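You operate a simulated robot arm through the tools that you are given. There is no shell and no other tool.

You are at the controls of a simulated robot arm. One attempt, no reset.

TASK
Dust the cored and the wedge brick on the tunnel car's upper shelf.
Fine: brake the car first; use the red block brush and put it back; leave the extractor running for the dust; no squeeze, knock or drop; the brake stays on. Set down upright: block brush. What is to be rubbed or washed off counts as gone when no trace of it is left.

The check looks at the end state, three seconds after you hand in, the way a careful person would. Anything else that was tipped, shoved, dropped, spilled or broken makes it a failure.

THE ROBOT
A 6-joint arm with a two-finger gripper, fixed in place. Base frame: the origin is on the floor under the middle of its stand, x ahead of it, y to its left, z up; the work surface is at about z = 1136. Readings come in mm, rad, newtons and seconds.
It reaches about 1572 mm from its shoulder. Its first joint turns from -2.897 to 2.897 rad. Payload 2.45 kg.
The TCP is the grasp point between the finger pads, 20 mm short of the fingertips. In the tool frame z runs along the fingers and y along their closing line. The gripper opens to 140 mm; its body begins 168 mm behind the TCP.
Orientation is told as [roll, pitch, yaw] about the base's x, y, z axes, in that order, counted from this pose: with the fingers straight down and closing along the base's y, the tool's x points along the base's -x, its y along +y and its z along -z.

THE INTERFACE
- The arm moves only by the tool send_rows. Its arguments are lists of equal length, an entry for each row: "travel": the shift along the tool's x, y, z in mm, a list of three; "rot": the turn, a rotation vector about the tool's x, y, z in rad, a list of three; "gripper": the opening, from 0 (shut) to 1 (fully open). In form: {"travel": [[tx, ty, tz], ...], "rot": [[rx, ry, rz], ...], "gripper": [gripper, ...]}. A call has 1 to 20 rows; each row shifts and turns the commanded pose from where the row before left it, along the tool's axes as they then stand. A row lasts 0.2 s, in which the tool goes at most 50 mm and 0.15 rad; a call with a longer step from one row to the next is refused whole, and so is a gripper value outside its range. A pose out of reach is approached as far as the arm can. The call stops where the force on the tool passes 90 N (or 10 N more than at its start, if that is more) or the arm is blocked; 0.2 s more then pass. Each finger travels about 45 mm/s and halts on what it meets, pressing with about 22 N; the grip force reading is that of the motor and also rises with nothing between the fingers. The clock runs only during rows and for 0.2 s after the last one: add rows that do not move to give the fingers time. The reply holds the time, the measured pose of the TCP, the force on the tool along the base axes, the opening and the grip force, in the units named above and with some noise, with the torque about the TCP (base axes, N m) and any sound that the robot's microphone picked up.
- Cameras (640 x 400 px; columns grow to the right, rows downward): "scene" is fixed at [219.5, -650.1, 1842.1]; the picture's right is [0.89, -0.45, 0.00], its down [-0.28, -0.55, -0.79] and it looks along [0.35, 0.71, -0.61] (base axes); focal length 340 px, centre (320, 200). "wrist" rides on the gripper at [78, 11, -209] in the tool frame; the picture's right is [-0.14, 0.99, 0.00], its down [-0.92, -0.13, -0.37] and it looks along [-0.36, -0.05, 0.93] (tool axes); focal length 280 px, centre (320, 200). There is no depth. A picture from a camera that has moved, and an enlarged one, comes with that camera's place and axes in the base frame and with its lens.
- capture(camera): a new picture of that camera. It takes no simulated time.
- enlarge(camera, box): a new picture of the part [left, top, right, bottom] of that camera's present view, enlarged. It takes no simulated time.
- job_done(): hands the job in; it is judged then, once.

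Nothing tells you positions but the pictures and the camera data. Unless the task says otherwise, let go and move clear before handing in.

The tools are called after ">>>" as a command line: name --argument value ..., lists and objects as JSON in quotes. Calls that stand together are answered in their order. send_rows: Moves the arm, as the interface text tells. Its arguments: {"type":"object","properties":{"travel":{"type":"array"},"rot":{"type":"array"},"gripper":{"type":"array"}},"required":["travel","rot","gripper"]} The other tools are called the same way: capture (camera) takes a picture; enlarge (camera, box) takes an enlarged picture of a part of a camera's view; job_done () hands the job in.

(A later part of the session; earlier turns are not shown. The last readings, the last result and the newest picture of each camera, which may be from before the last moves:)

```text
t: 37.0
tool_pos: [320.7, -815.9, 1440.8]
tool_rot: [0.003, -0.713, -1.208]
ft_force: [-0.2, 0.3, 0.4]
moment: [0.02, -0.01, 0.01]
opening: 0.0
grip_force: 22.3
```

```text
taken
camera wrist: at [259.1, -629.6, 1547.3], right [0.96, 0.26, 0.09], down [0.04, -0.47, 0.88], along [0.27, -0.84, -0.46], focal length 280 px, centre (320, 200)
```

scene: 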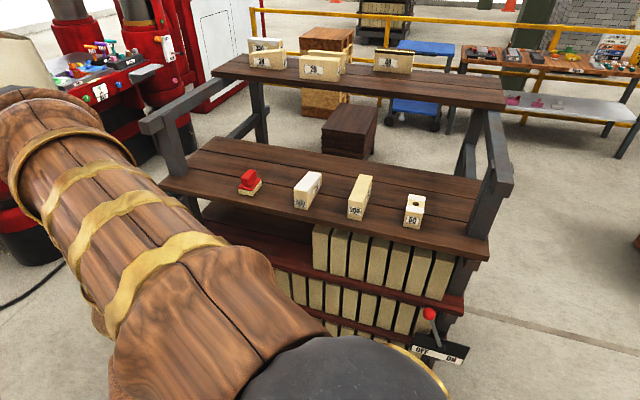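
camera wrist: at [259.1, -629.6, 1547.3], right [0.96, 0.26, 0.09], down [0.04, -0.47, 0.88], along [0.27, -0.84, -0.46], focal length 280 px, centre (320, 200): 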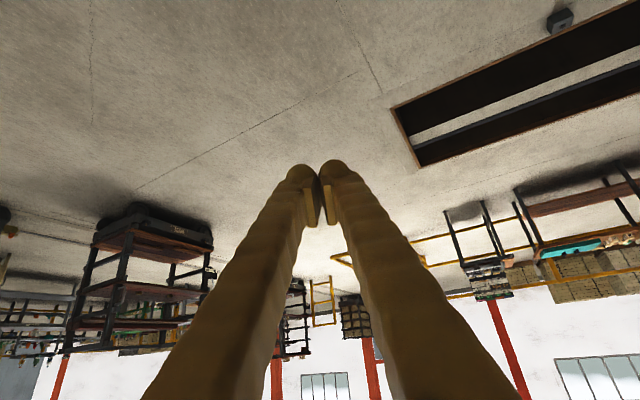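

I'm now at the right front with clear space. I'll turn the camera toward the car to view it, the brake lever and anything overhead from the front.

>>> send_rows --travel '[[0, 45, 0], [0, 45, 0], [0, 45, 0], [0, 30, 0], [0, 0, 0], [0, 0, 0], [0, 0, 0], [0, 0, 0], [0, 0, 0], [0, 0, 0], [0, 0, 0], [0, 0, 0], [0, 0, 0]]' --rot '[[-0.091, 0, -0.106], [-0.091, 0, -0.106], [-0.091, 0, -0.106], [-0.091, 0, -0.106], [-0.091, 0, -0.106], [-0.091, 0, -0.106], [-0.091, 0, -0.106], [-0.091, 0, -0.106], [-0.091, 0, -0.106], [-0.091, 0, -0.106], [-0.091, 0, -0.106], [-0.091, 0, -0.106], [0, 0, 0]]' --gripper '[0, 0, 0, 0, 0, 0, 0, 0, 0, 0, 0, 0, 0]'

>>> capture --camera "scene"

>>> capture --camera "wrist"

```text
t: 39.8
tool_pos: [458.0, -729.4, 1440.6]
tool_rot: [-0.007, -0.713, 0.478]
ft_force: [0.6, -0.3, 0.2]
moment: [0.04, 0.01, 0.01]
opening: 0.2
grip_force: 21.9
```

```text
taken
```

scene: 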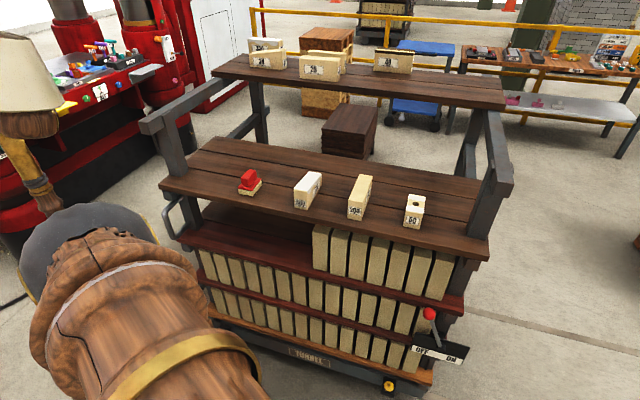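

```text
taken
camera wrist: at [278.3, -809.3, 1547.8], right [-0.36, 0.93, 0.08], down [0.46, 0.1, 0.88], along [0.81, 0.36, -0.47], focal length 280 px, centre (320, 200)
```

wrist: 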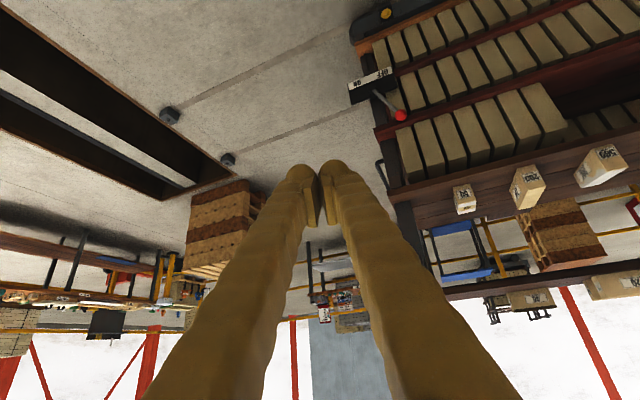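

The brake lever is clearly visible, with OFF toward the left end and ON at the right end. I'll turn a bit more toward the car and tilt up to see overhead.

>>> send_rows --travel '[[0, 0, 0], [0, 0, 0], [0, 0, 0], [0, 0, 0], [0, 0, 0], [0, 0, 0], [0, 0, 0], [0, 0, 0]]' --rot '[[-0.091, 0, -0.106], [-0.091, 0, -0.106], [-0.091, 0, -0.106], [0, -0.14, 0], [0, -0.14, 0], [0, -0.14, 0], [0, -0.14, 0], [0, 0, 0]]' --gripper '[0, 0, 0, 0, 0, 0, 0, 0]'

>>> capture --camera "wrist"

>>> enlarge --camera "wrist" --box '[380, 100, 640, 260]'

```text
t: 41.6
tool_pos: [498.9, -657.0, 1352.3]
tool_rot: [-0.043, -1.261, 0.908]
ft_force: [-0.8, 0.1, -0.3]
moment: [-0.02, -0.01, -0.01]
opening: 0.0
grip_force: 21.4
out of reach, approached as far as the arm can: row 3, 4, 5, 6, 7
```

```text
taken
camera wrist: at [345.5, -820.4, 1341.3], right [-0.73, 0.67, 0.12], down [0.04, -0.13, 0.99], along [0.68, 0.73, 0.07], focal length 280 px, centre (320, 200)
```

wrist: 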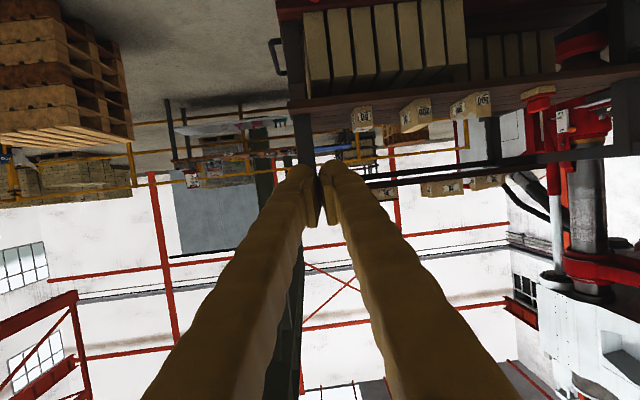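

```text
2.46 times, centred on (510, 180) of wrist
camera zoom: at [345.5, -820.4, 1341.3], right [-0.73, 0.67, 0.12], down [0.04, -0.13, 0.99], along [0.68, 0.73, 0.07], focal length 690 px, centre (-148, 249)
```

zoom: 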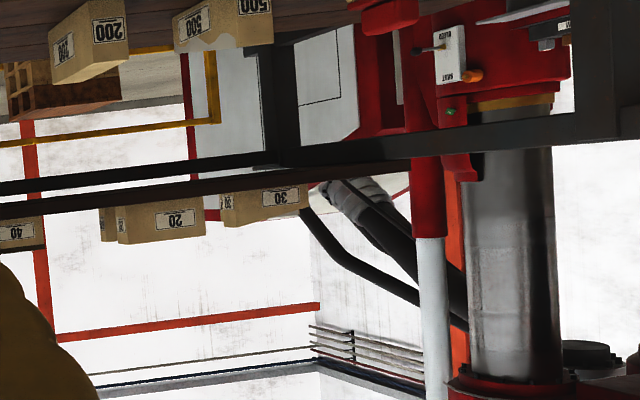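

Nothing hangs over the car, only the roof. I'll check the far-right machine and other unread labels for an extractor indicator.

>>> enlarge --camera "scene" --box '[590, 10, 640, 80]'

>>> enlarge --camera "wrist" --box '[160, 90, 300, 190]'

>>> enlarge --camera "wrist" --box '[500, 0, 640, 200]'

>>> enlarge --camera "wrist" --box '[480, 190, 640, 400]'

>>> enlarge --camera "wrist" --box '[280, 80, 500, 210]'

>>> enlarge --camera "scene" --box '[0, 20, 60, 120]'

```text
5.71 times, centred on (615, 45) of scene
camera zoom: at [219.5, -650.1, 1842.1], right [0.89, -0.45, 0.0], down [-0.28, -0.55, -0.79], along [0.35, 0.71, -0.61], focal length 1945 px, centre (-1366, 1086)
```

zoom: 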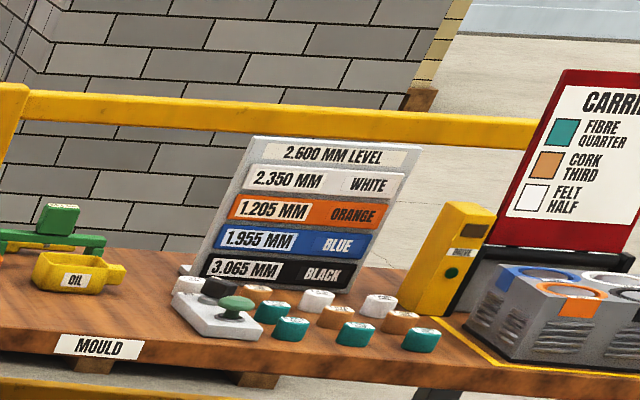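

```text
4.00 times, centred on (230, 140) of wrist
camera zoom: at [345.5, -820.4, 1341.3], right [-0.73, 0.67, 0.12], down [0.04, -0.13, 0.99], along [0.68, 0.73, 0.07], focal length 1122 px, centre (680, 440)
```

zoom: 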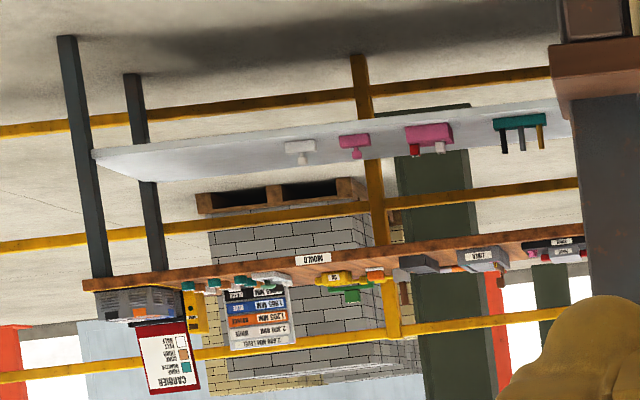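

```text
2.00 times, centred on (570, 100) of wrist
camera zoom: at [345.5, -820.4, 1341.3], right [-0.73, 0.67, 0.12], down [0.04, -0.13, 0.99], along [0.68, 0.73, 0.07], focal length 561 px, centre (-180, 400)
```

zoom: 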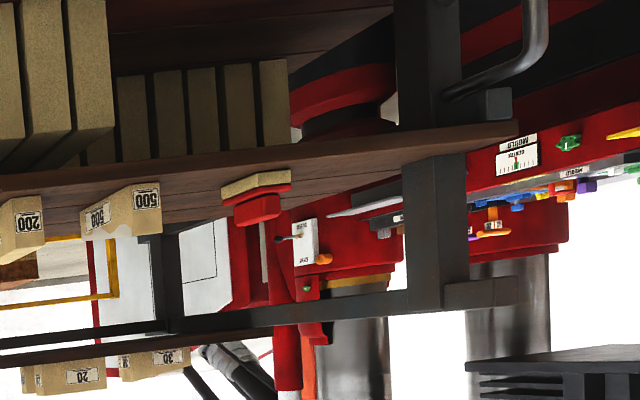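

```text
1.90 times, centred on (560, 295) of wrist
camera zoom: at [345.5, -820.4, 1341.3], right [-0.73, 0.67, 0.12], down [0.04, -0.13, 0.99], along [0.68, 0.73, 0.07], focal length 534 px, centre (-137, 19)
```

zoom: 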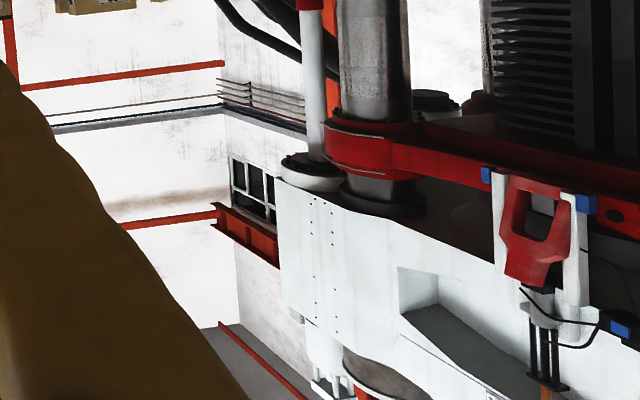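

```text
2.91 times, centred on (390, 145) of wrist
camera zoom: at [345.5, -820.4, 1341.3], right [-0.73, 0.67, 0.12], down [0.04, -0.13, 0.99], along [0.68, 0.73, 0.07], focal length 816 px, centre (116, 360)
```

zoom: 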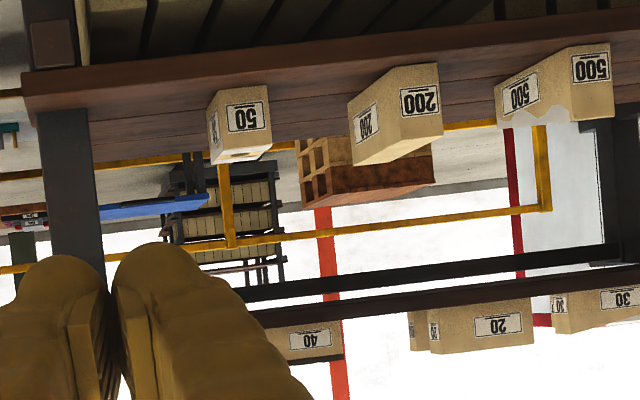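

```text
4.00 times, centred on (30, 70) of scene
camera zoom: at [219.5, -650.1, 1842.1], right [0.89, -0.45, 0.0], down [-0.28, -0.55, -0.79], along [0.35, 0.71, -0.61], focal length 1362 px, centre (1480, 720)
```

zoom: 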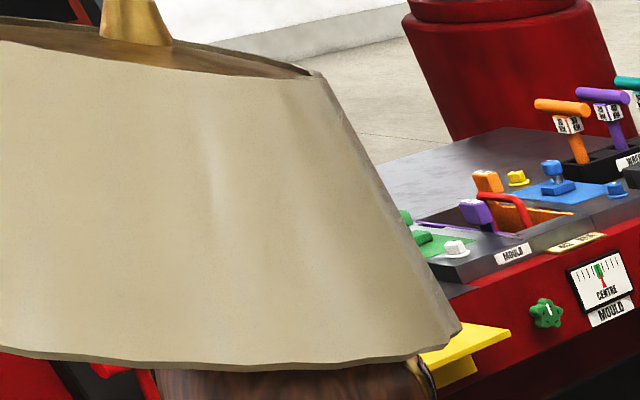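

From the front, the 500's side is clearly taller at the near end than the far end. So the 500 is the wedge and the 50 (with the hole) the cored brick, both dusty on this shelf with the brush, and no extractor control has turned up yet. I place the brake knob near (819, -241, 880) and will level the tool and move in for a closer look at the lever.

>>> send_rows --travel '[[0, 0, 0], [0, 0, 0], [0, 0, 0], [0, 0, 0], [0, 0, 0]]' --rot '[[0, 0.12, 0], [0, 0.12, 0], [0, 0.12, 0], [0, 0.12, 0], [0, 0, 0]]' --gripper '[0.3, 0.5, 0.5, 0.5, 0.5]'

```text
t: 42.8
tool_pos: [499.1, -657.5, 1353.5]
tool_rot: [-0.008, -0.789, 0.895]
ft_force: [-0.1, 0.2, -0.1]
moment: [-0.03, 0.01, -0.02]
opening: 70.1
grip_force: 0.1
```

The gripper is half open and pitched at about 45° toward the car. I'll move to a viewing point in front of the lever.

>>> send_rows --travel '[[0, 0, 0], [-3.4, 6.8, 46.3], [-3.4, 6.8, 46.3], [-3.4, 6.8, 46.3], [-3.4, 6.8, 46.3], [-3.4, 6.8, 46.3], [-3.4, 6.8, 46.3], [-3.4, 6.8, 46.3], [-3.4, 6.8, 46.3], [-3.4, 6.8, 46.3], [-3.4, 6.8, 46.3], [0, 0, 0]]' --rot '[[0.078, 0, 0.0775], [0, 0, 0], [0, 0, 0], [0, 0, 0], [0, 0, 0], [0, 0, 0], [0, 0, 0], [0, 0, 0], [0, 0, 0], [0, 0, 0], [0, 0, 0], [0, 0, 0]]' --gripper '[0.5, 0.5, 0.5, 0.5, 0.5, 0.5, 0.5, 0.5, 0.5, 0.5, 0.5, 0.5]'

>>> capture --camera "wrist"

>>> capture --camera "scene"

```text
t: 45.4
tool_pos: [703.9, -362.6, 1049.8]
tool_rot: [-0.006, -0.79, 0.786]
ft_force: [-0.1, 1.1, 0.1]
moment: [0.01, 0.05, 0.0]
opening: 70.1
grip_force: 0.0
```

```text
taken
camera wrist: at [550.7, -496.8, 1141.1], right [-0.63, 0.77, 0.09], down [0.36, 0.18, 0.91], along [0.69, 0.61, -0.4], focal length 280 px, centre (320, 200)
```

wrist: 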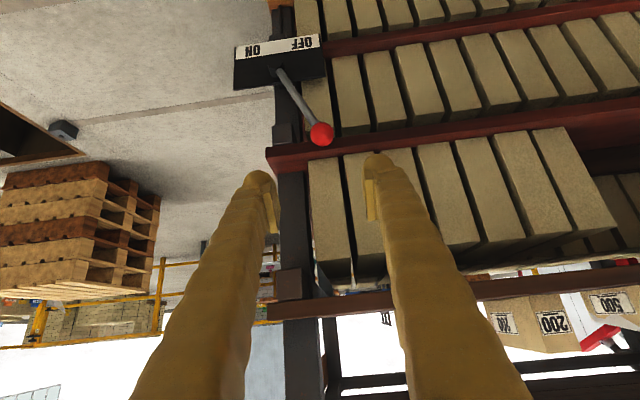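

```text
taken
```

scene: 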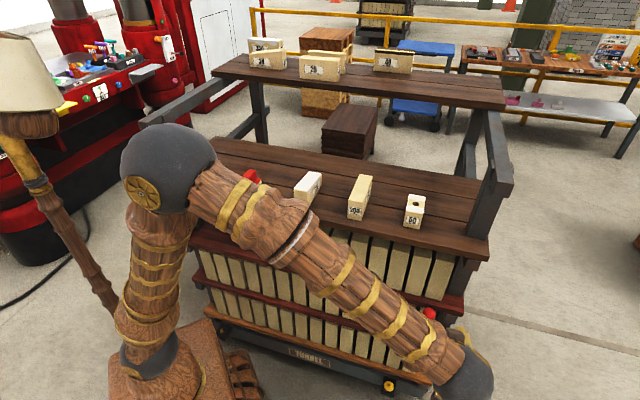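

The knob sits almost on my tool axis, at about (833, -222, 849), with the pivot near (890, -268, 682). The lever leans about 24° toward OFF and must go right, along (0.7, -0.7). I'll open wider and approach along the tool axis, stopping about 120 mm short to check alignment.

>>> send_rows --travel '[[2, 1, 40], [2, 1, 40], [2, 1, 40], [2, 1, 37], [0, 0, 0]]' --rot '[[0, 0, 0], [0, 0, 0], [0, 0, 0], [0, 0, 0], [0, 0, 0]]' --gripper '[0.8, 0.8, 0.8, 0.8, 0.8]'

>>> capture --camera "wrist"

>>> capture --camera "scene"

```text
t: 46.6
tool_pos: [776.4, -284.4, 934.9]
tool_rot: [-0.009, -0.792, 0.788]
ft_force: [-0.3, -0.3, 0.0]
moment: [0.04, -0.01, -0.03]
opening: 112.0
grip_force: 0.0
```

```text
taken
camera wrist: at [623.2, -419.8, 1025.0], right [-0.63, 0.77, 0.09], down [0.36, 0.18, 0.91], along [0.69, 0.61, -0.39], focal length 280 px, centre (320, 200)
```

wrist: 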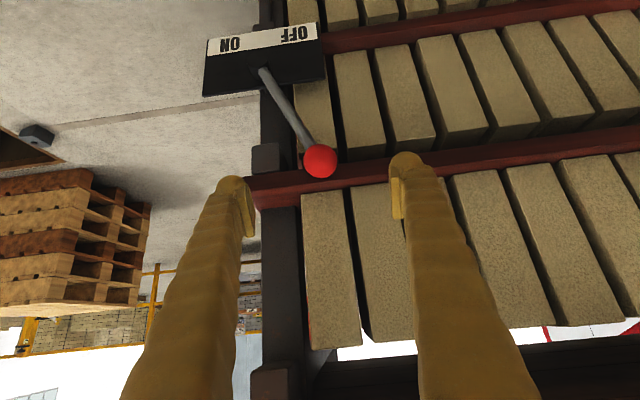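

```text
taken
```

scene: 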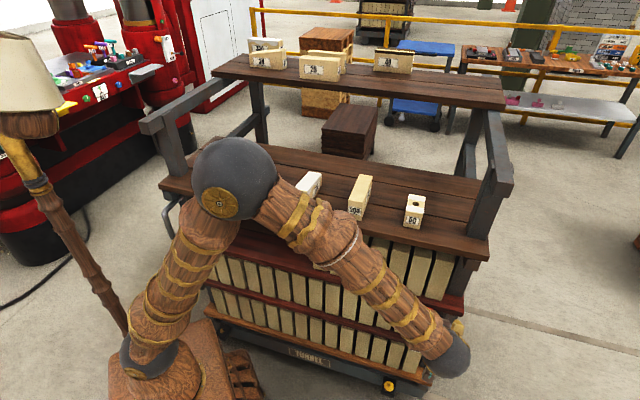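

The knob lies on the axis about 120 mm ahead, between the open fingers. I'll advance slowly so that the fingers straddle it.

>>> send_rows --travel '[[0, 0, 28], [0, 0, 28], [0, 0, 28], [0, 0, 26], [0, 0, 0]]' --rot '[[0, 0, 0], [0, 0, 0], [0, 0, 0], [0, 0, 0], [0, 0, 0]]' --gripper '[0.8, 0.8, 0.8, 0.8, 0.8]'

>>> capture --camera "wrist"

>>> enlarge --camera "scene" --box '[380, 270, 500, 400]'

```text
t: 47.8
tool_pos: [832.3, -229.7, 858.1]
tool_rot: [-0.009, -0.791, 0.786]
ft_force: [-0.9, -0.2, 0.9]
moment: [0.0, 0.0, 0.03]
opening: 112.2
grip_force: 0.0
```

```text
taken
camera wrist: at [678.3, -365.6, 948.8], right [-0.63, 0.77, 0.09], down [0.36, 0.19, 0.91], along [0.69, 0.61, -0.4], focal length 280 px, centre (320, 200)
```

wrist: 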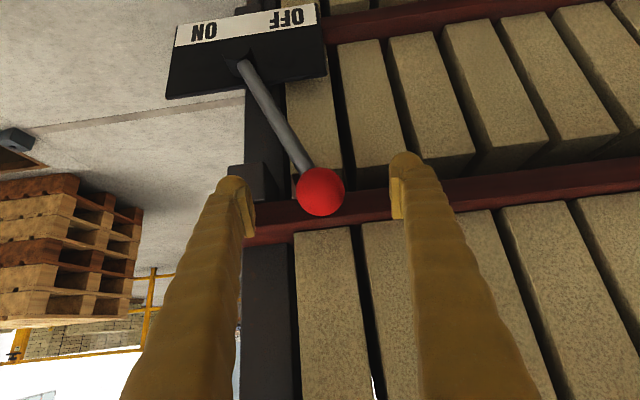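

```text
3.08 times, centred on (440, 335) of scene
camera zoom: at [219.5, -650.1, 1842.1], right [0.89, -0.45, 0.0], down [-0.28, -0.55, -0.79], along [0.35, 0.71, -0.61], focal length 1047 px, centre (-49, -215)
```

zoom: 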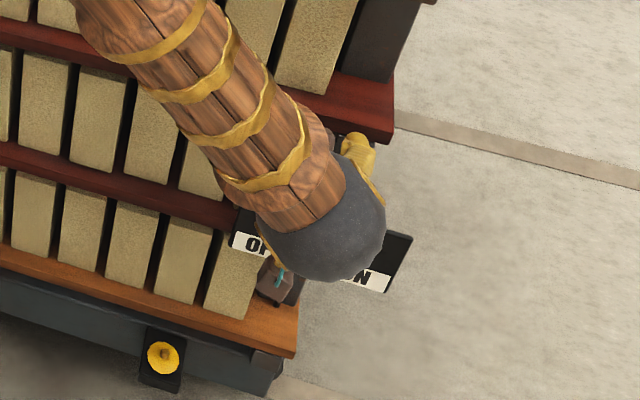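

The fingers now straddle the knob with room on both sides. I'll narrow the gripper without squeezing the knob and swing the lever toward ON along its arc, watching the force.

>>> send_rows --travel '[[0, 0, 0], [0, 0, 0], [0, 0, 0], [0, 0, 0], [0, -10, 0], [-2.6, -10, -2.6], [-2.6, -10, -2.6], [-1.8, -10, -1.7], [-1.8, -10, -1.7], [-1, -10, -1], [-1, -10, -1], [0, 0, 0]]' --rot '[[0, 0, 0], [0, 0, 0], [0, 0, 0], [0, 0, 0], [0, 0, 0], [0, 0, 0], [0, 0, 0], [0, 0, 0], [0, 0, 0], [0, 0, 0], [0, 0, 0], [0, 0, 0]]' --gripper '[0.45, 0.45, 0.45, 0.45, 0.45, 0.45, 0.45, 0.45, 0.45, 0.45, 0.45, 0.45]'

>>> capture --camera "wrist"

```text
t: 50.4
tool_pos: [880.5, -280.6, 872.1]
tool_rot: [-0.006, -0.788, 0.786]
ft_force: [0.7, 0.3, -0.2]
moment: [0.02, 0.02, 0.0]
opening: 63.0
grip_force: 0.3
```

```text
taken
camera wrist: at [727.2, -415.4, 963.5], right [-0.63, 0.77, 0.09], down [0.36, 0.18, 0.91], along [0.69, 0.61, -0.4], focal length 280 px, centre (320, 200)
```

wrist: 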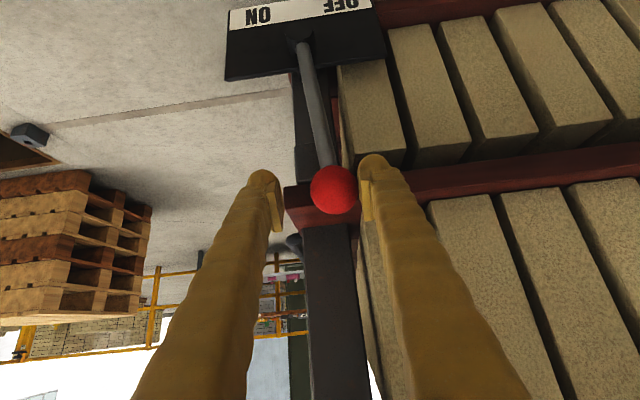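

The lever follows smoothly at almost no force and is now nearly upright. I'll continue toward ON.

>>> send_rows --travel '[[-0.2, -10, -0.2], [0, -10, 0], [0.6, -10, 0.6], [0.7, -10, 0.7], [1.4, -10, 1.4], [1.5, -10, 1.5], [2.3, -10, 2.3], [0, 0, 0]]' --rot '[[0, 0, 0], [0, 0, 0], [0, 0, 0], [0, 0, 0], [0, 0, 0], [0, 0, 0], [0, 0, 0], [0, 0, 0]]' --gripper '[0.45, 0.45, 0.45, 0.45, 0.45, 0.45, 0.45, 0.45]'

>>> capture --camera "wrist"

>>> enlarge --camera "scene" --box '[380, 270, 500, 400]'

```text
t: 52.2
tool_pos: [930.1, -330.2, 864.3]
tool_rot: [-0.009, -0.788, 0.786]
ft_force: [-0.7, 0.7, -0.4]
moment: [0.01, 0.01, -0.03]
opening: 63.3
grip_force: 0.1
```

```text
taken
camera wrist: at [777.0, -465.1, 955.2], right [-0.63, 0.77, 0.09], down [0.36, 0.19, 0.91], along [0.69, 0.61, -0.4], focal length 280 px, centre (320, 200)
```

wrist: 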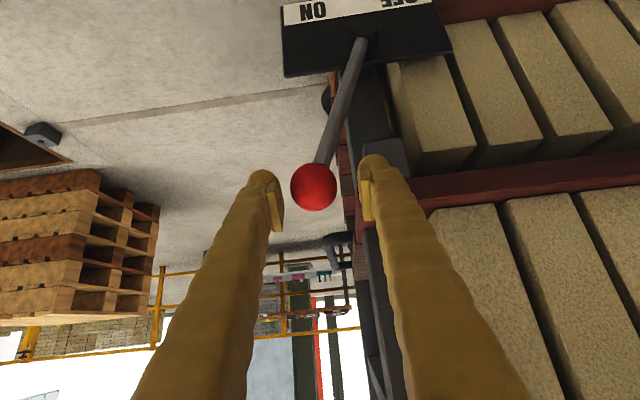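

```text
3.08 times, centred on (440, 335) of scene
camera zoom: at [219.5, -650.1, 1842.1], right [0.89, -0.45, 0.0], down [-0.28, -0.55, -0.79], along [0.35, 0.71, -0.61], focal length 1047 px, centre (-49, -215)
```

zoom: 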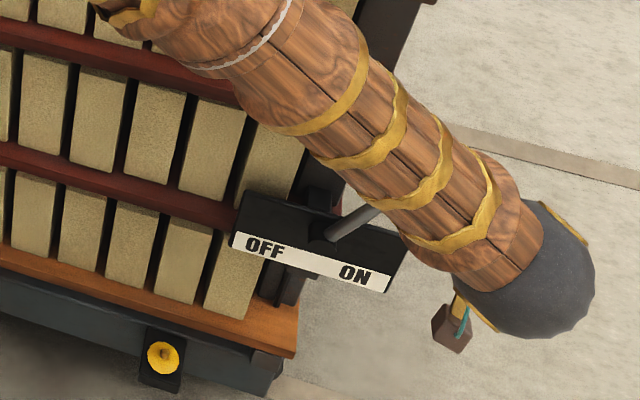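

The lever has gone over on its own past the finger, and the knob now leans toward ON by about as much as it leaned toward OFF. I'll nudge gently to make sure it rests against its ON stop.

>>> send_rows --travel '[[0.5, -6, 0.5], [0.5, -6, 0.5], [0.5, -5, 0.5], [0.5, -4, 0.5], [0, 0, 0]]' --rot '[[0, 0, 0], [0, 0, 0], [0, 0, 0], [0, 0, 0], [0, 0, 0]]' --gripper '[0.45, 0.45, 0.45, 0.45, 0.45]'

>>> capture --camera "wrist"

```text
t: 53.4
tool_pos: [945.8, -344.4, 861.9]
tool_rot: [-0.008, -0.792, 0.787]
ft_force: [-4.2, 5.3, 4.1]
moment: [0.16, 0.09, 0.02]
opening: 68.1
grip_force: 3.5
```

```text
taken
camera wrist: at [791.7, -479.5, 952.4], right [-0.63, 0.77, 0.09], down [0.36, 0.18, 0.91], along [0.69, 0.61, -0.39], focal length 280 px, centre (320, 200)
```

wrist: 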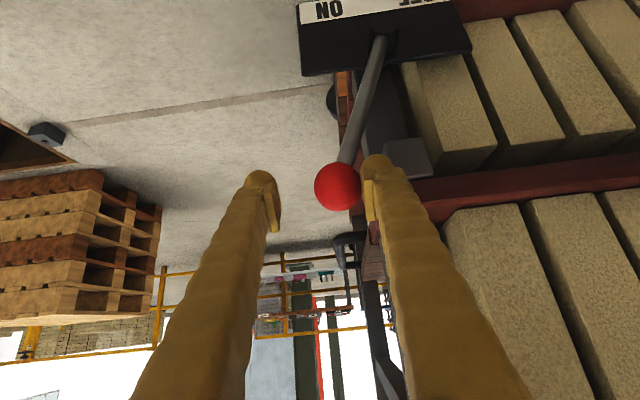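

The lever resists with a few newtons: it's against the ON stop. I'll center the fingers, back straight out along the tool axis, and verify with both cameras.

>>> send_rows --travel '[[0, 7, 0], [0, 7, 0], [0, 0, 0], [0, 0, -30], [0, 0, -40], [0, 0, -40], [0, 0, -40], [0, 0, -40], [0, 0, -40], [0, 0, -40], [0, 0, 0]]' --rot '[[0, 0, 0], [0, 0, 0], [0, 0, 0], [0, 0, 0], [0, 0, 0], [0, 0, 0], [0, 0, 0], [0, 0, 0], [0, 0, 0], [0, 0, 0], [0, 0, 0]]' --gripper '[0.6, 0.6, 0.6, 0.6, 0.6, 0.6, 0.6, 0.6, 0.6, 0.6, 0.6]'

>>> capture --camera "wrist"

>>> capture --camera "scene"

>>> enlarge --camera "scene" --box '[380, 270, 500, 400]'

```text
t: 55.8
tool_pos: [797.7, -469.0, 1051.7]
tool_rot: [-0.008, -0.788, 0.787]
ft_force: [0.0, -0.3, 0.5]
moment: [-0.03, 0.0, -0.02]
opening: 84.1
grip_force: 0.2
```

```text
taken
camera wrist: at [644.7, -604.8, 1142.0], right [-0.63, 0.77, 0.09], down [0.36, 0.18, 0.91], along [0.69, 0.61, -0.39], focal length 280 px, centre (320, 200)
```

wrist: 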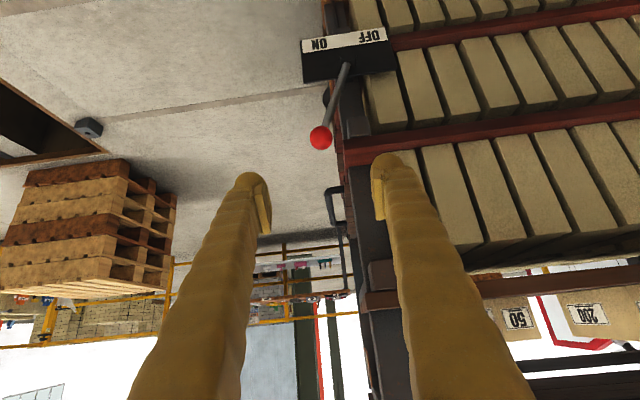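

```text
taken
```

scene: 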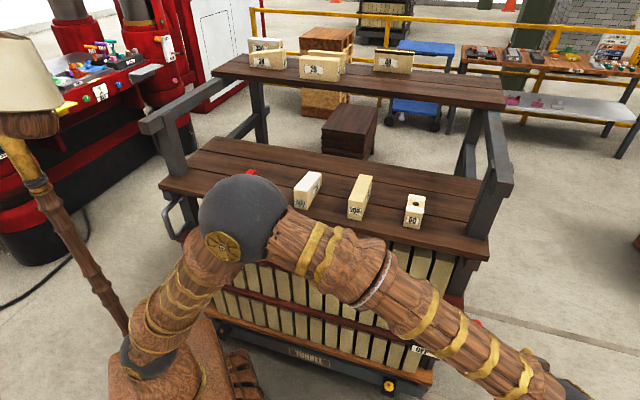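

```text
3.08 times, centred on (440, 335) of scene
camera zoom: at [219.5, -650.1, 1842.1], right [0.89, -0.45, 0.0], down [-0.28, -0.55, -0.79], along [0.35, 0.71, -0.61], focal length 1047 px, centre (-49, -215)
```

zoom: 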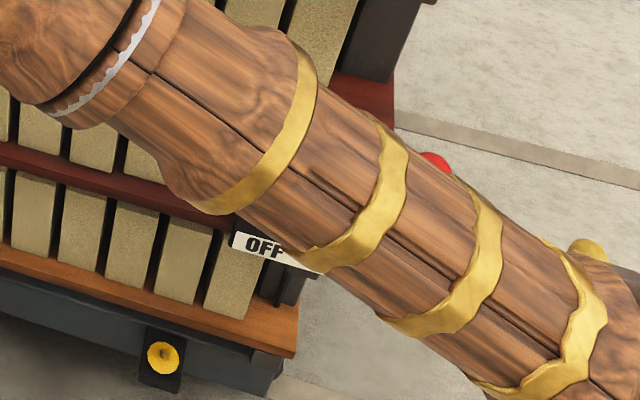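

The brake is on: the knob now sits right of its pivot, by the ON mark. Next comes the brush, which I place at about (431, 323) with its long axis along (0.7, 0.7) and the handle top near z 1190. I'll back away, bring the tool upright and move toward it.

>>> send_rows --travel '[[-15.7, 31.6, -26.4], [-15.7, 31.6, -26.4], [-15.7, 31.6, -26.4], [-15.7, 31.6, -26.4], [-15.7, 31.6, -26.4], [-15.7, 31.6, -26.4], [-15.7, 31.6, -26.4], [-15.7, 31.6, -26.4], [-15.7, 31.6, -26.4], [-15.7, 31.6, -26.4], [0, 0, 0], [0, 0, 0], [0, 0, 0], [0, 0, 0], [0, 0, 0], [0, 0, 0], [0, 0, 0]]' --rot '[[0, 0, 0], [0, 0, 0], [0, 0, 0], [0, 0, 0], [0, 0, 0], [0, 0, 0], [0, 0, 0], [0, 0, 0], [0, 0, 0], [0, 0, 0], [0, 0.1313, 0], [0, 0.1313, 0], [0, 0.1313, 0], [0, 0.1313, 0], [0, 0.1313, 0], [0, 0.1313, 0], [0, 0, 0]]' --gripper '[0.6, 0.6, 0.6, 0.6, 0.6, 0.6, 0.6, 0.6, 0.6, 0.6, 0.6, 0.6, 0.6, 0.6, 0.6, 0.6, 0.6]'

>>> capture --camera "scene"

>>> enlarge --camera "scene" --box '[380, 270, 500, 400]'

>>> capture --camera "wrist"

```text
t: 59.4
tool_pos: [519.7, -298.0, 1347.6]
tool_rot: [-0.006, 0.0, 0.781]
ft_force: [-0.1, -0.3, 0.1]
moment: [-0.04, -0.02, 0.05]
opening: 83.9
grip_force: 0.0
```

```text
taken
```

scene: 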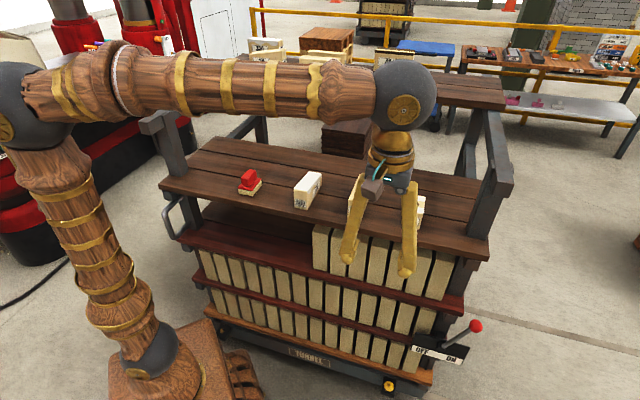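

```text
3.08 times, centred on (440, 335) of scene
camera zoom: at [219.5, -650.1, 1842.1], right [0.89, -0.45, 0.0], down [-0.28, -0.55, -0.79], along [0.35, 0.71, -0.61], focal length 1047 px, centre (-49, -215)
```

zoom: 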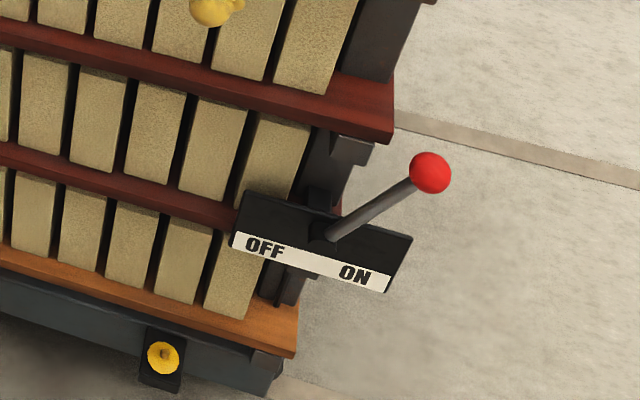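

```text
taken
camera wrist: at [455.0, -344.3, 1555.6], right [-0.6, 0.8, -0.01], down [0.74, 0.56, 0.37], along [0.3, 0.22, -0.93], focal length 280 px, centre (320, 200)
```

wrist: 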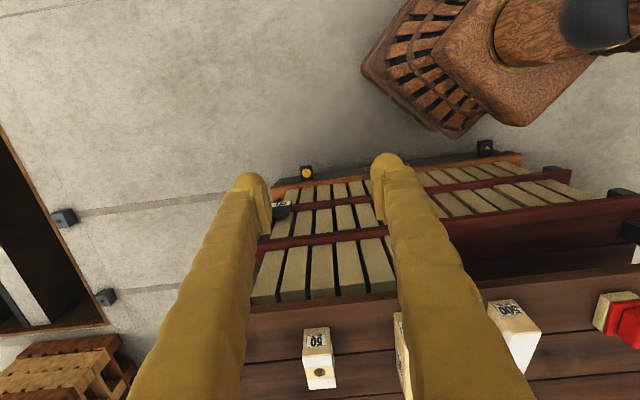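

The brake is confirmed ON. I'll zoom on the yellow disc and the slatted housing on my stand while they're in view.

>>> enlarge --camera "wrist" --box '[280, 140, 340, 200]'

>>> enlarge --camera "wrist" --box '[350, 0, 640, 170]'

>>> enlarge --camera "wrist" --box '[460, 120, 640, 260]'

>>> enlarge --camera "wrist" --box '[280, 300, 360, 400]'

>>> enlarge --camera "scene" --box '[0, 30, 140, 220]'

```text
6.67 times, centred on (310, 170) of wrist
camera zoom: at [455.0, -344.3, 1555.6], right [-0.6, 0.8, -0.01], down [0.74, 0.56, 0.37], along [0.3, 0.22, -0.93], focal length 1869 px, centre (387, 400)
```

zoom: 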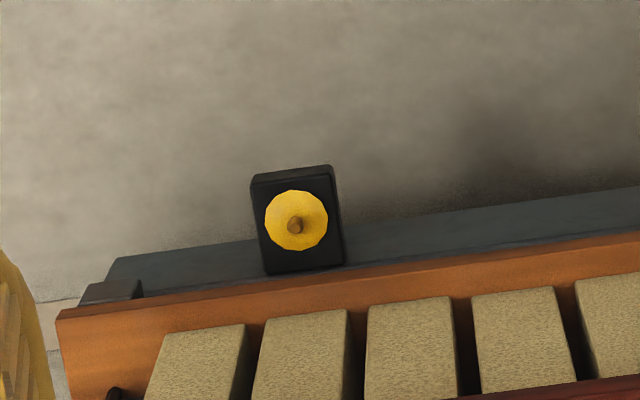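

```text
2.21 times, centred on (495, 85) of wrist
camera zoom: at [455.0, -344.3, 1555.6], right [-0.6, 0.8, -0.01], down [0.74, 0.56, 0.37], along [0.3, 0.22, -0.93], focal length 619 px, centre (-66, 454)
```

zoom: 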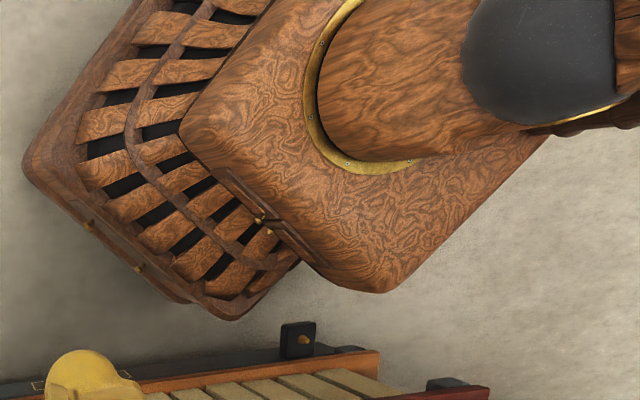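

```text
2.86 times, centred on (550, 190) of wrist
camera zoom: at [455.0, -344.3, 1555.6], right [-0.6, 0.8, -0.01], down [0.74, 0.56, 0.37], along [0.3, 0.22, -0.93], focal length 801 px, centre (-337, 229)
```

zoom: 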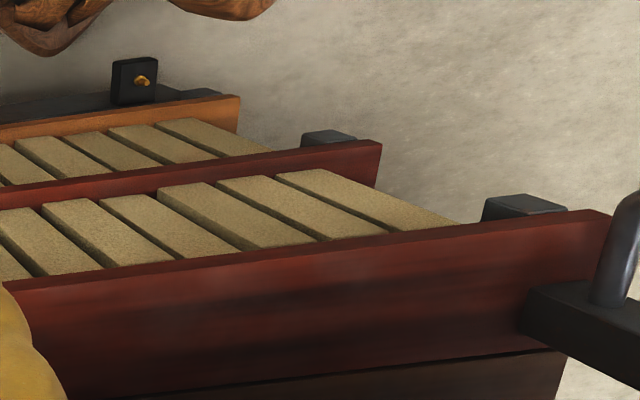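

```text
4.00 times, centred on (320, 350) of wrist
camera zoom: at [455.0, -344.3, 1555.6], right [-0.6, 0.8, -0.01], down [0.74, 0.56, 0.37], along [0.3, 0.22, -0.93], focal length 1122 px, centre (320, -400)
```

zoom: 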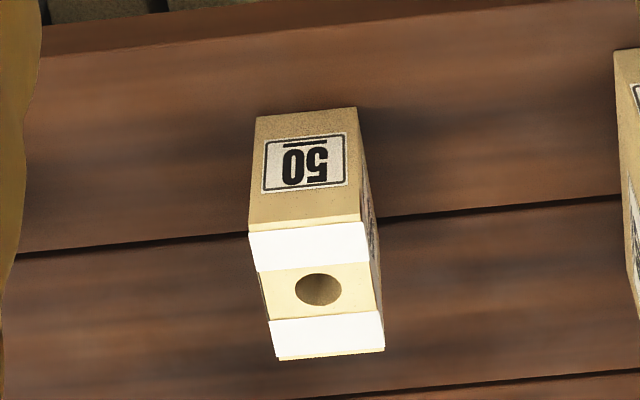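

```text
2.11 times, centred on (70, 125) of scene
camera zoom: at [219.5, -650.1, 1842.1], right [0.89, -0.45, 0.0], down [-0.28, -0.55, -0.79], along [0.35, 0.71, -0.61], focal length 717 px, centre (846, 358)
```

zoom: 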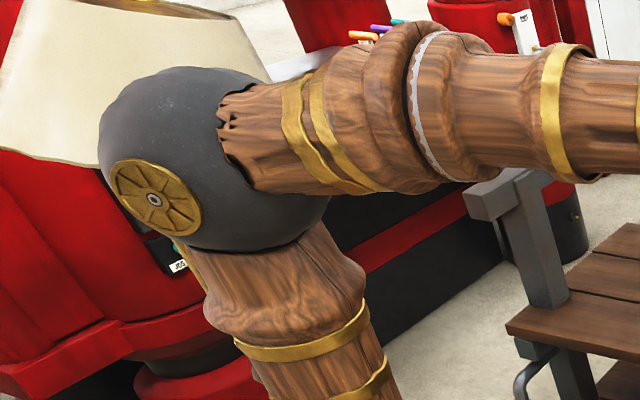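

Those are just pins on the car's axle boxes and the vented housing of my own stand; there's no extractor switch within reach, so I leave the extraction alone. I'll move above the brush now.

>>> send_rows --travel '[[-28.8, 38.7, 0], [-28.8, 38.7, 0], [-28.8, 38.7, 0], [-28.8, 38.7, 0], [-28.8, 38.7, 0], [-28.8, 38.7, 0], [-28.8, 38.7, 0], [-28.8, 38.7, 0], [-28.8, 38.7, 0], [-28.8, 38.7, 0], [-28.8, 38.7, 0], [-28.8, 38.7, 0], [-28.4, 39.3, 0], [0, 0, 0]]' --rot '[[0, 0, 0], [0, 0, 0], [0, 0, 0], [0, 0, 0], [0, 0, 0], [0, 0, 0], [0, 0, 0], [0, 0, 0], [0, 0, 0], [0, 0, 0], [0, 0, 0], [0, 0, 0], [0, 0, 0], [0, 0, 0]]' --gripper '[0.6, 0.6, 0.6, 0.6, 0.6, 0.6, 0.6, 0.6, 0.6, 0.6, 0.6, 0.6, 0.6, 0.6]'

>>> capture --camera "wrist"

>>> capture --camera "scene"

```text
t: 62.4
tool_pos: [430.6, 324.6, 1345.8]
tool_rot: [-0.006, -0.001, 0.781]
ft_force: [0.3, -0.4, -0.4]
moment: [-0.01, -0.01, 0.0]
opening: 84.2
grip_force: 0.1
```

```text
taken
camera wrist: at [366.2, 277.0, 1552.9], right [-0.6, 0.8, -0.01], down [0.74, 0.56, 0.37], along [0.3, 0.22, -0.93], focal length 280 px, centre (320, 200)
```

wrist: 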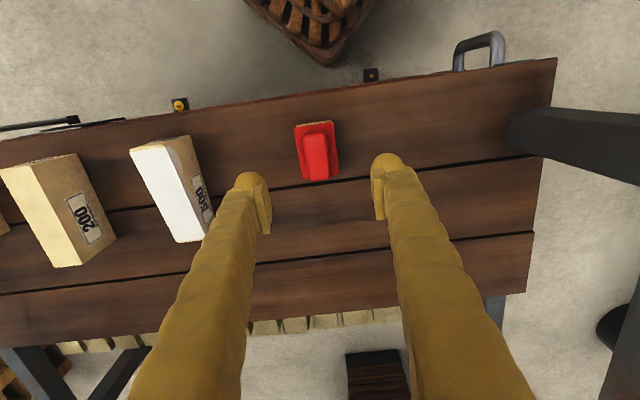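

```text
taken
```

scene: 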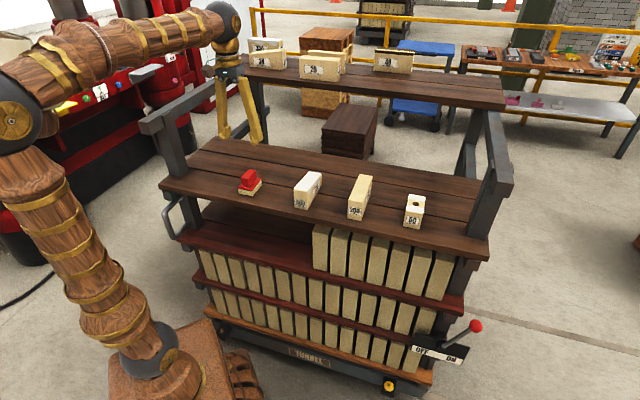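

The brush lies almost exactly under the tool. I'll zoom to get its exact position and angle before descending.

>>> enlarge --camera "wrist" --box '[280, 110, 360, 190]'

>>> enlarge --camera "wrist" --box '[120, 120, 240, 260]'

```text
5.00 times, centred on (320, 150) of wrist
camera zoom: at [366.2, 277.0, 1552.9], right [-0.6, 0.8, -0.01], down [0.74, 0.56, 0.37], along [0.3, 0.22, -0.93], focal length 1402 px, centre (320, 450)
```

zoom: 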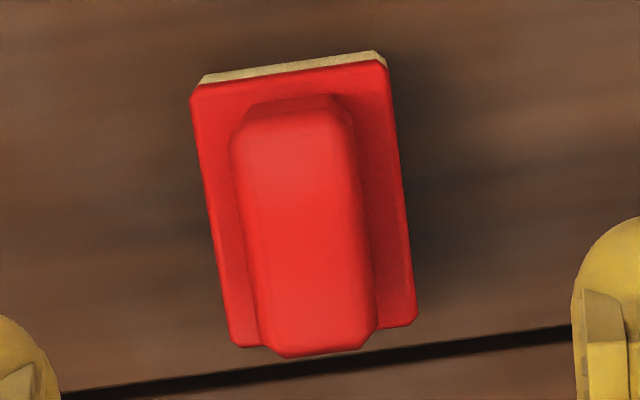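

```text
2.86 times, centred on (180, 190) of wrist
camera zoom: at [366.2, 277.0, 1552.9], right [-0.6, 0.8, -0.01], down [0.74, 0.56, 0.37], along [0.3, 0.22, -0.93], focal length 801 px, centre (720, 229)
```

zoom: 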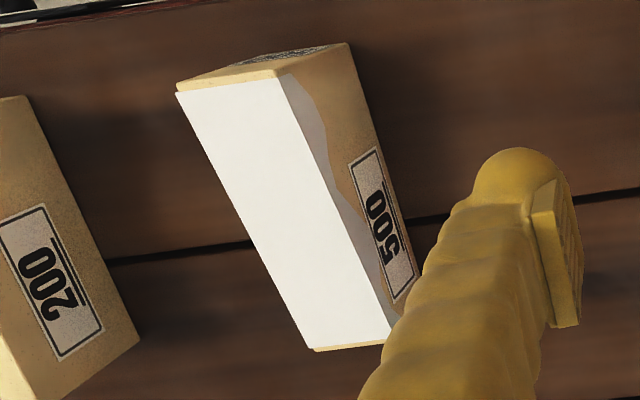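

The brush is at (432, 322), aligned with the gripper within half a degree; its plate is 56 mm wide and the handle about 27 mm. I'll correct by 3 mm and descend until the fingertips are just above the plate.

>>> send_rows --travel '[[-1, -3, 0], [0, 0, 45], [0, 0, 45], [0, 0, 38], [0, 0, 20], [0, 0, 10], [0, 0, 0]]' --rot '[[0, 0, 0], [0, 0, 0], [0, 0, 0], [0, 0, 0], [0, 0, 0], [0, 0, 0], [0, 0, 0]]' --gripper '[0.6, 0.6, 0.6, 0.6, 0.6, 0.6, 0.6]'

>>> capture --camera "wrist"

>>> enlarge --camera "scene" --box '[200, 140, 300, 220]'

```text
t: 64.0
tool_pos: [433.9, 322.2, 1186.0]
tool_rot: [-0.005, -0.001, 0.78]
ft_force: [0.5, -0.1, 0.3]
moment: [0.01, -0.01, -0.03]
opening: 84.1
grip_force: 0.0
```

```text
taken
camera wrist: at [369.1, 274.7, 1395.0], right [-0.6, 0.8, -0.01], down [0.74, 0.56, 0.37], along [0.3, 0.22, -0.93], focal length 280 px, centre (320, 200)
```

wrist: 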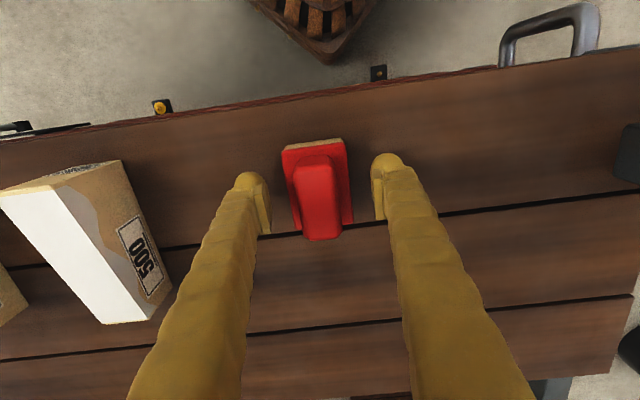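

```text
5.00 times, centred on (250, 180) of scene
camera zoom: at [219.5, -650.1, 1842.1], right [0.89, -0.45, 0.0], down [-0.28, -0.55, -0.79], along [0.35, 0.71, -0.61], focal length 1702 px, centre (670, 300)
```

zoom: 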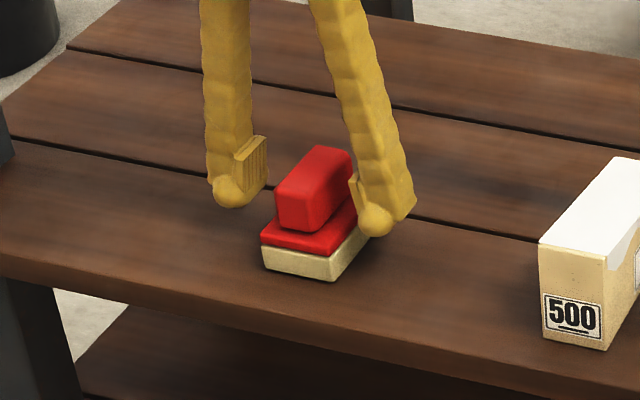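

The fingers straddle the handle, with tips just above the plate. I'll close on the handle.

>>> send_rows --travel '[[0, 0, 0], [0, 0, 0], [0, 0, 0], [0, 0, 0], [0, 0, 0], [0, 0, 0], [0, 0, 0], [0, 0, 0]]' --rot '[[0, 0, 0], [0, 0, 0], [0, 0, 0], [0, 0, 0], [0, 0, 0], [0, 0, 0], [0, 0, 0], [0, 0, 0]]' --gripper '[0.1, 0.1, 0.1, 0.1, 0.1, 0.1, 0.1, 0.1]'

>>> capture --camera "wrist"

>>> enlarge --camera "scene" --box '[200, 140, 300, 220]'

```text
t: 65.8
tool_pos: [433.7, 322.0, 1187.5]
tool_rot: [-0.004, -0.004, 0.78]
ft_force: [6.3, -3.8, 28.6]
moment: [0.08, -0.04, 0.01]
opening: 30.9
grip_force: 21.5
```

```text
taken
camera wrist: at [369.1, 274.5, 1395.5], right [-0.6, 0.8, -0.01], down [0.74, 0.56, 0.37], along [0.3, 0.22, -0.93], focal length 280 px, centre (320, 200)
```

wrist: 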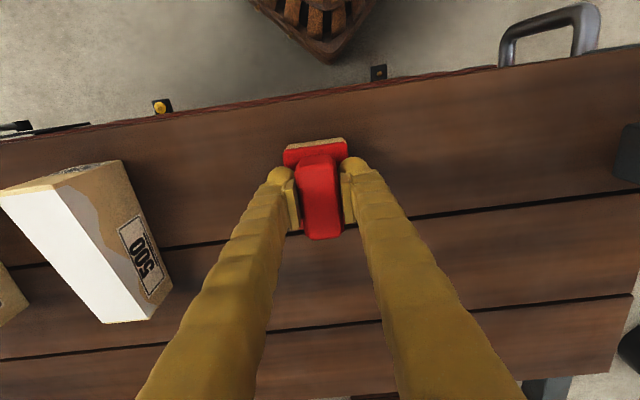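

```text
5.00 times, centred on (250, 180) of scene
camera zoom: at [219.5, -650.1, 1842.1], right [0.89, -0.45, 0.0], down [-0.28, -0.55, -0.79], along [0.35, 0.71, -0.61], focal length 1702 px, centre (670, 300)
```

zoom: 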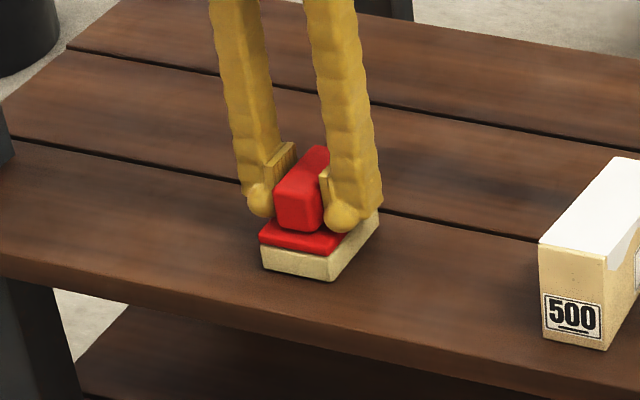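

The handle is held at 31 mm; the fingertips press lightly on the plate, which will relax on lifting. I'll lift slowly and check the hold.

>>> send_rows --travel '[[0, 0, -3], [0, 0, -5], [0, 0, -10], [0, 0, -20], [0, 0, -30], [0, 0, -40], [0, 0, -40], [0, 0, 0]]' --rot '[[0, 0, 0], [0, 0, 0], [0, 0, 0], [0, 0, 0], [0, 0, 0], [0, 0, 0], [0, 0, 0], [0, 0, 0]]' --gripper '[0.1, 0.1, 0.1, 0.1, 0.1, 0.1, 0.1, 0.1]'

>>> capture --camera "wrist"

>>> capture --camera "scene"

>>> enlarge --camera "scene" --box '[200, 80, 300, 180]'

```text
t: 67.6
tool_pos: [434.4, 322.2, 1335.1]
tool_rot: [-0.005, -0.001, 0.782]
ft_force: [0.3, -0.7, 0.0]
moment: [0.02, 0.01, 0.01]
opening: 14.0
grip_force: 0.0
```

```text
taken
camera wrist: at [369.0, 275.1, 1543.4], right [-0.6, 0.8, -0.01], down [0.74, 0.56, 0.37], along [0.3, 0.22, -0.93], focal length 280 px, centre (320, 200)
```

wrist: 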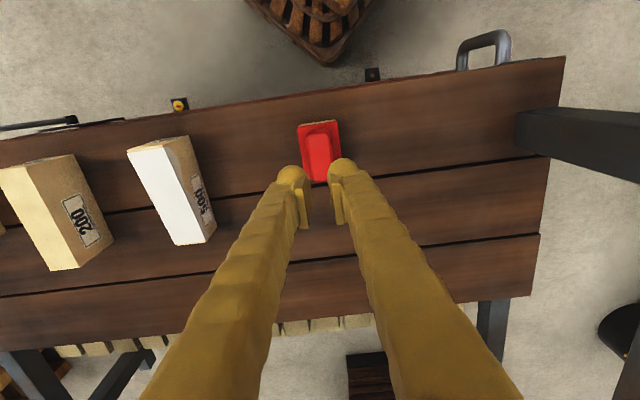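

```text
taken
```

scene: 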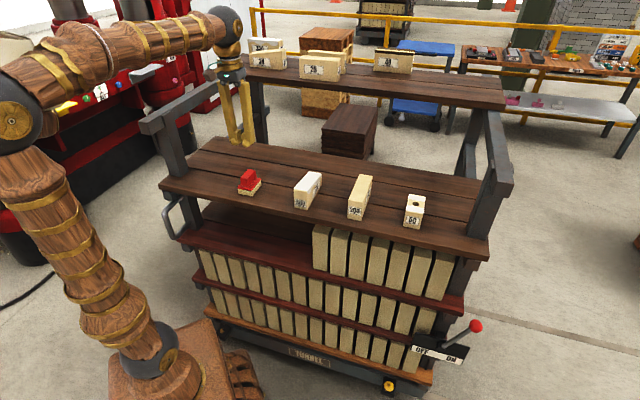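

```text
4.00 times, centred on (250, 130) of scene
camera zoom: at [219.5, -650.1, 1842.1], right [0.89, -0.45, 0.0], down [-0.28, -0.55, -0.79], along [0.35, 0.71, -0.61], focal length 1362 px, centre (600, 480)
```

zoom: 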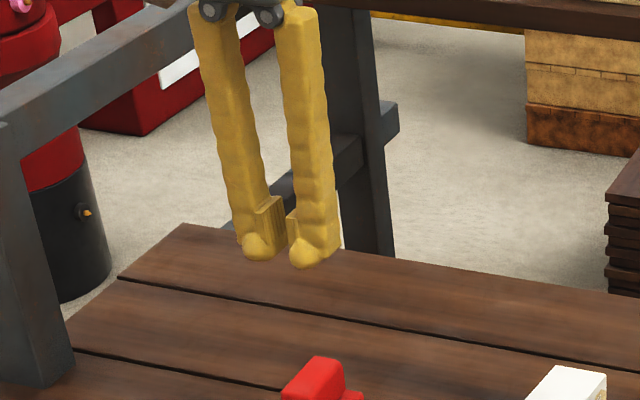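

The fingers closed to 14 mm and the brush stayed on the shelf, so the tips must have jammed on the plate instead of gripping. I'll check that the brush is still upright in place, then retry with the fingers pre-narrowed and slightly higher.

>>> enlarge --camera "scene" --box '[220, 155, 280, 205]'

>>> enlarge --camera "wrist" --box '[270, 100, 370, 200]'

```text
8.00 times, centred on (250, 180) of scene
camera zoom: at [219.5, -650.1, 1842.1], right [0.89, -0.45, 0.0], down [-0.28, -0.55, -0.79], along [0.35, 0.71, -0.61], focal length 2723 px, centre (880, 360)
```

zoom: 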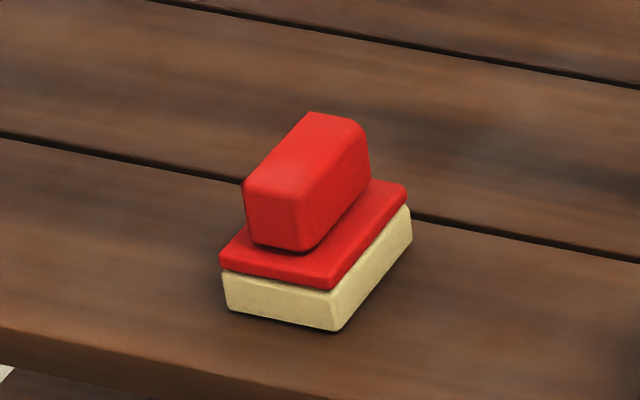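

```text
4.00 times, centred on (320, 150) of wrist
camera zoom: at [369.0, 275.1, 1543.4], right [-0.6, 0.8, -0.01], down [0.74, 0.56, 0.37], along [0.3, 0.22, -0.93], focal length 1122 px, centre (320, 400)
```

zoom: 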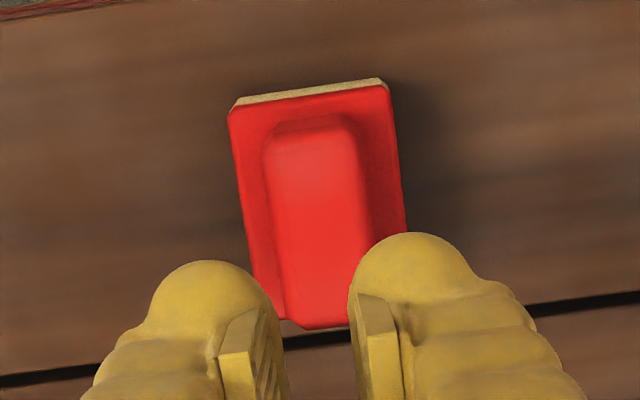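

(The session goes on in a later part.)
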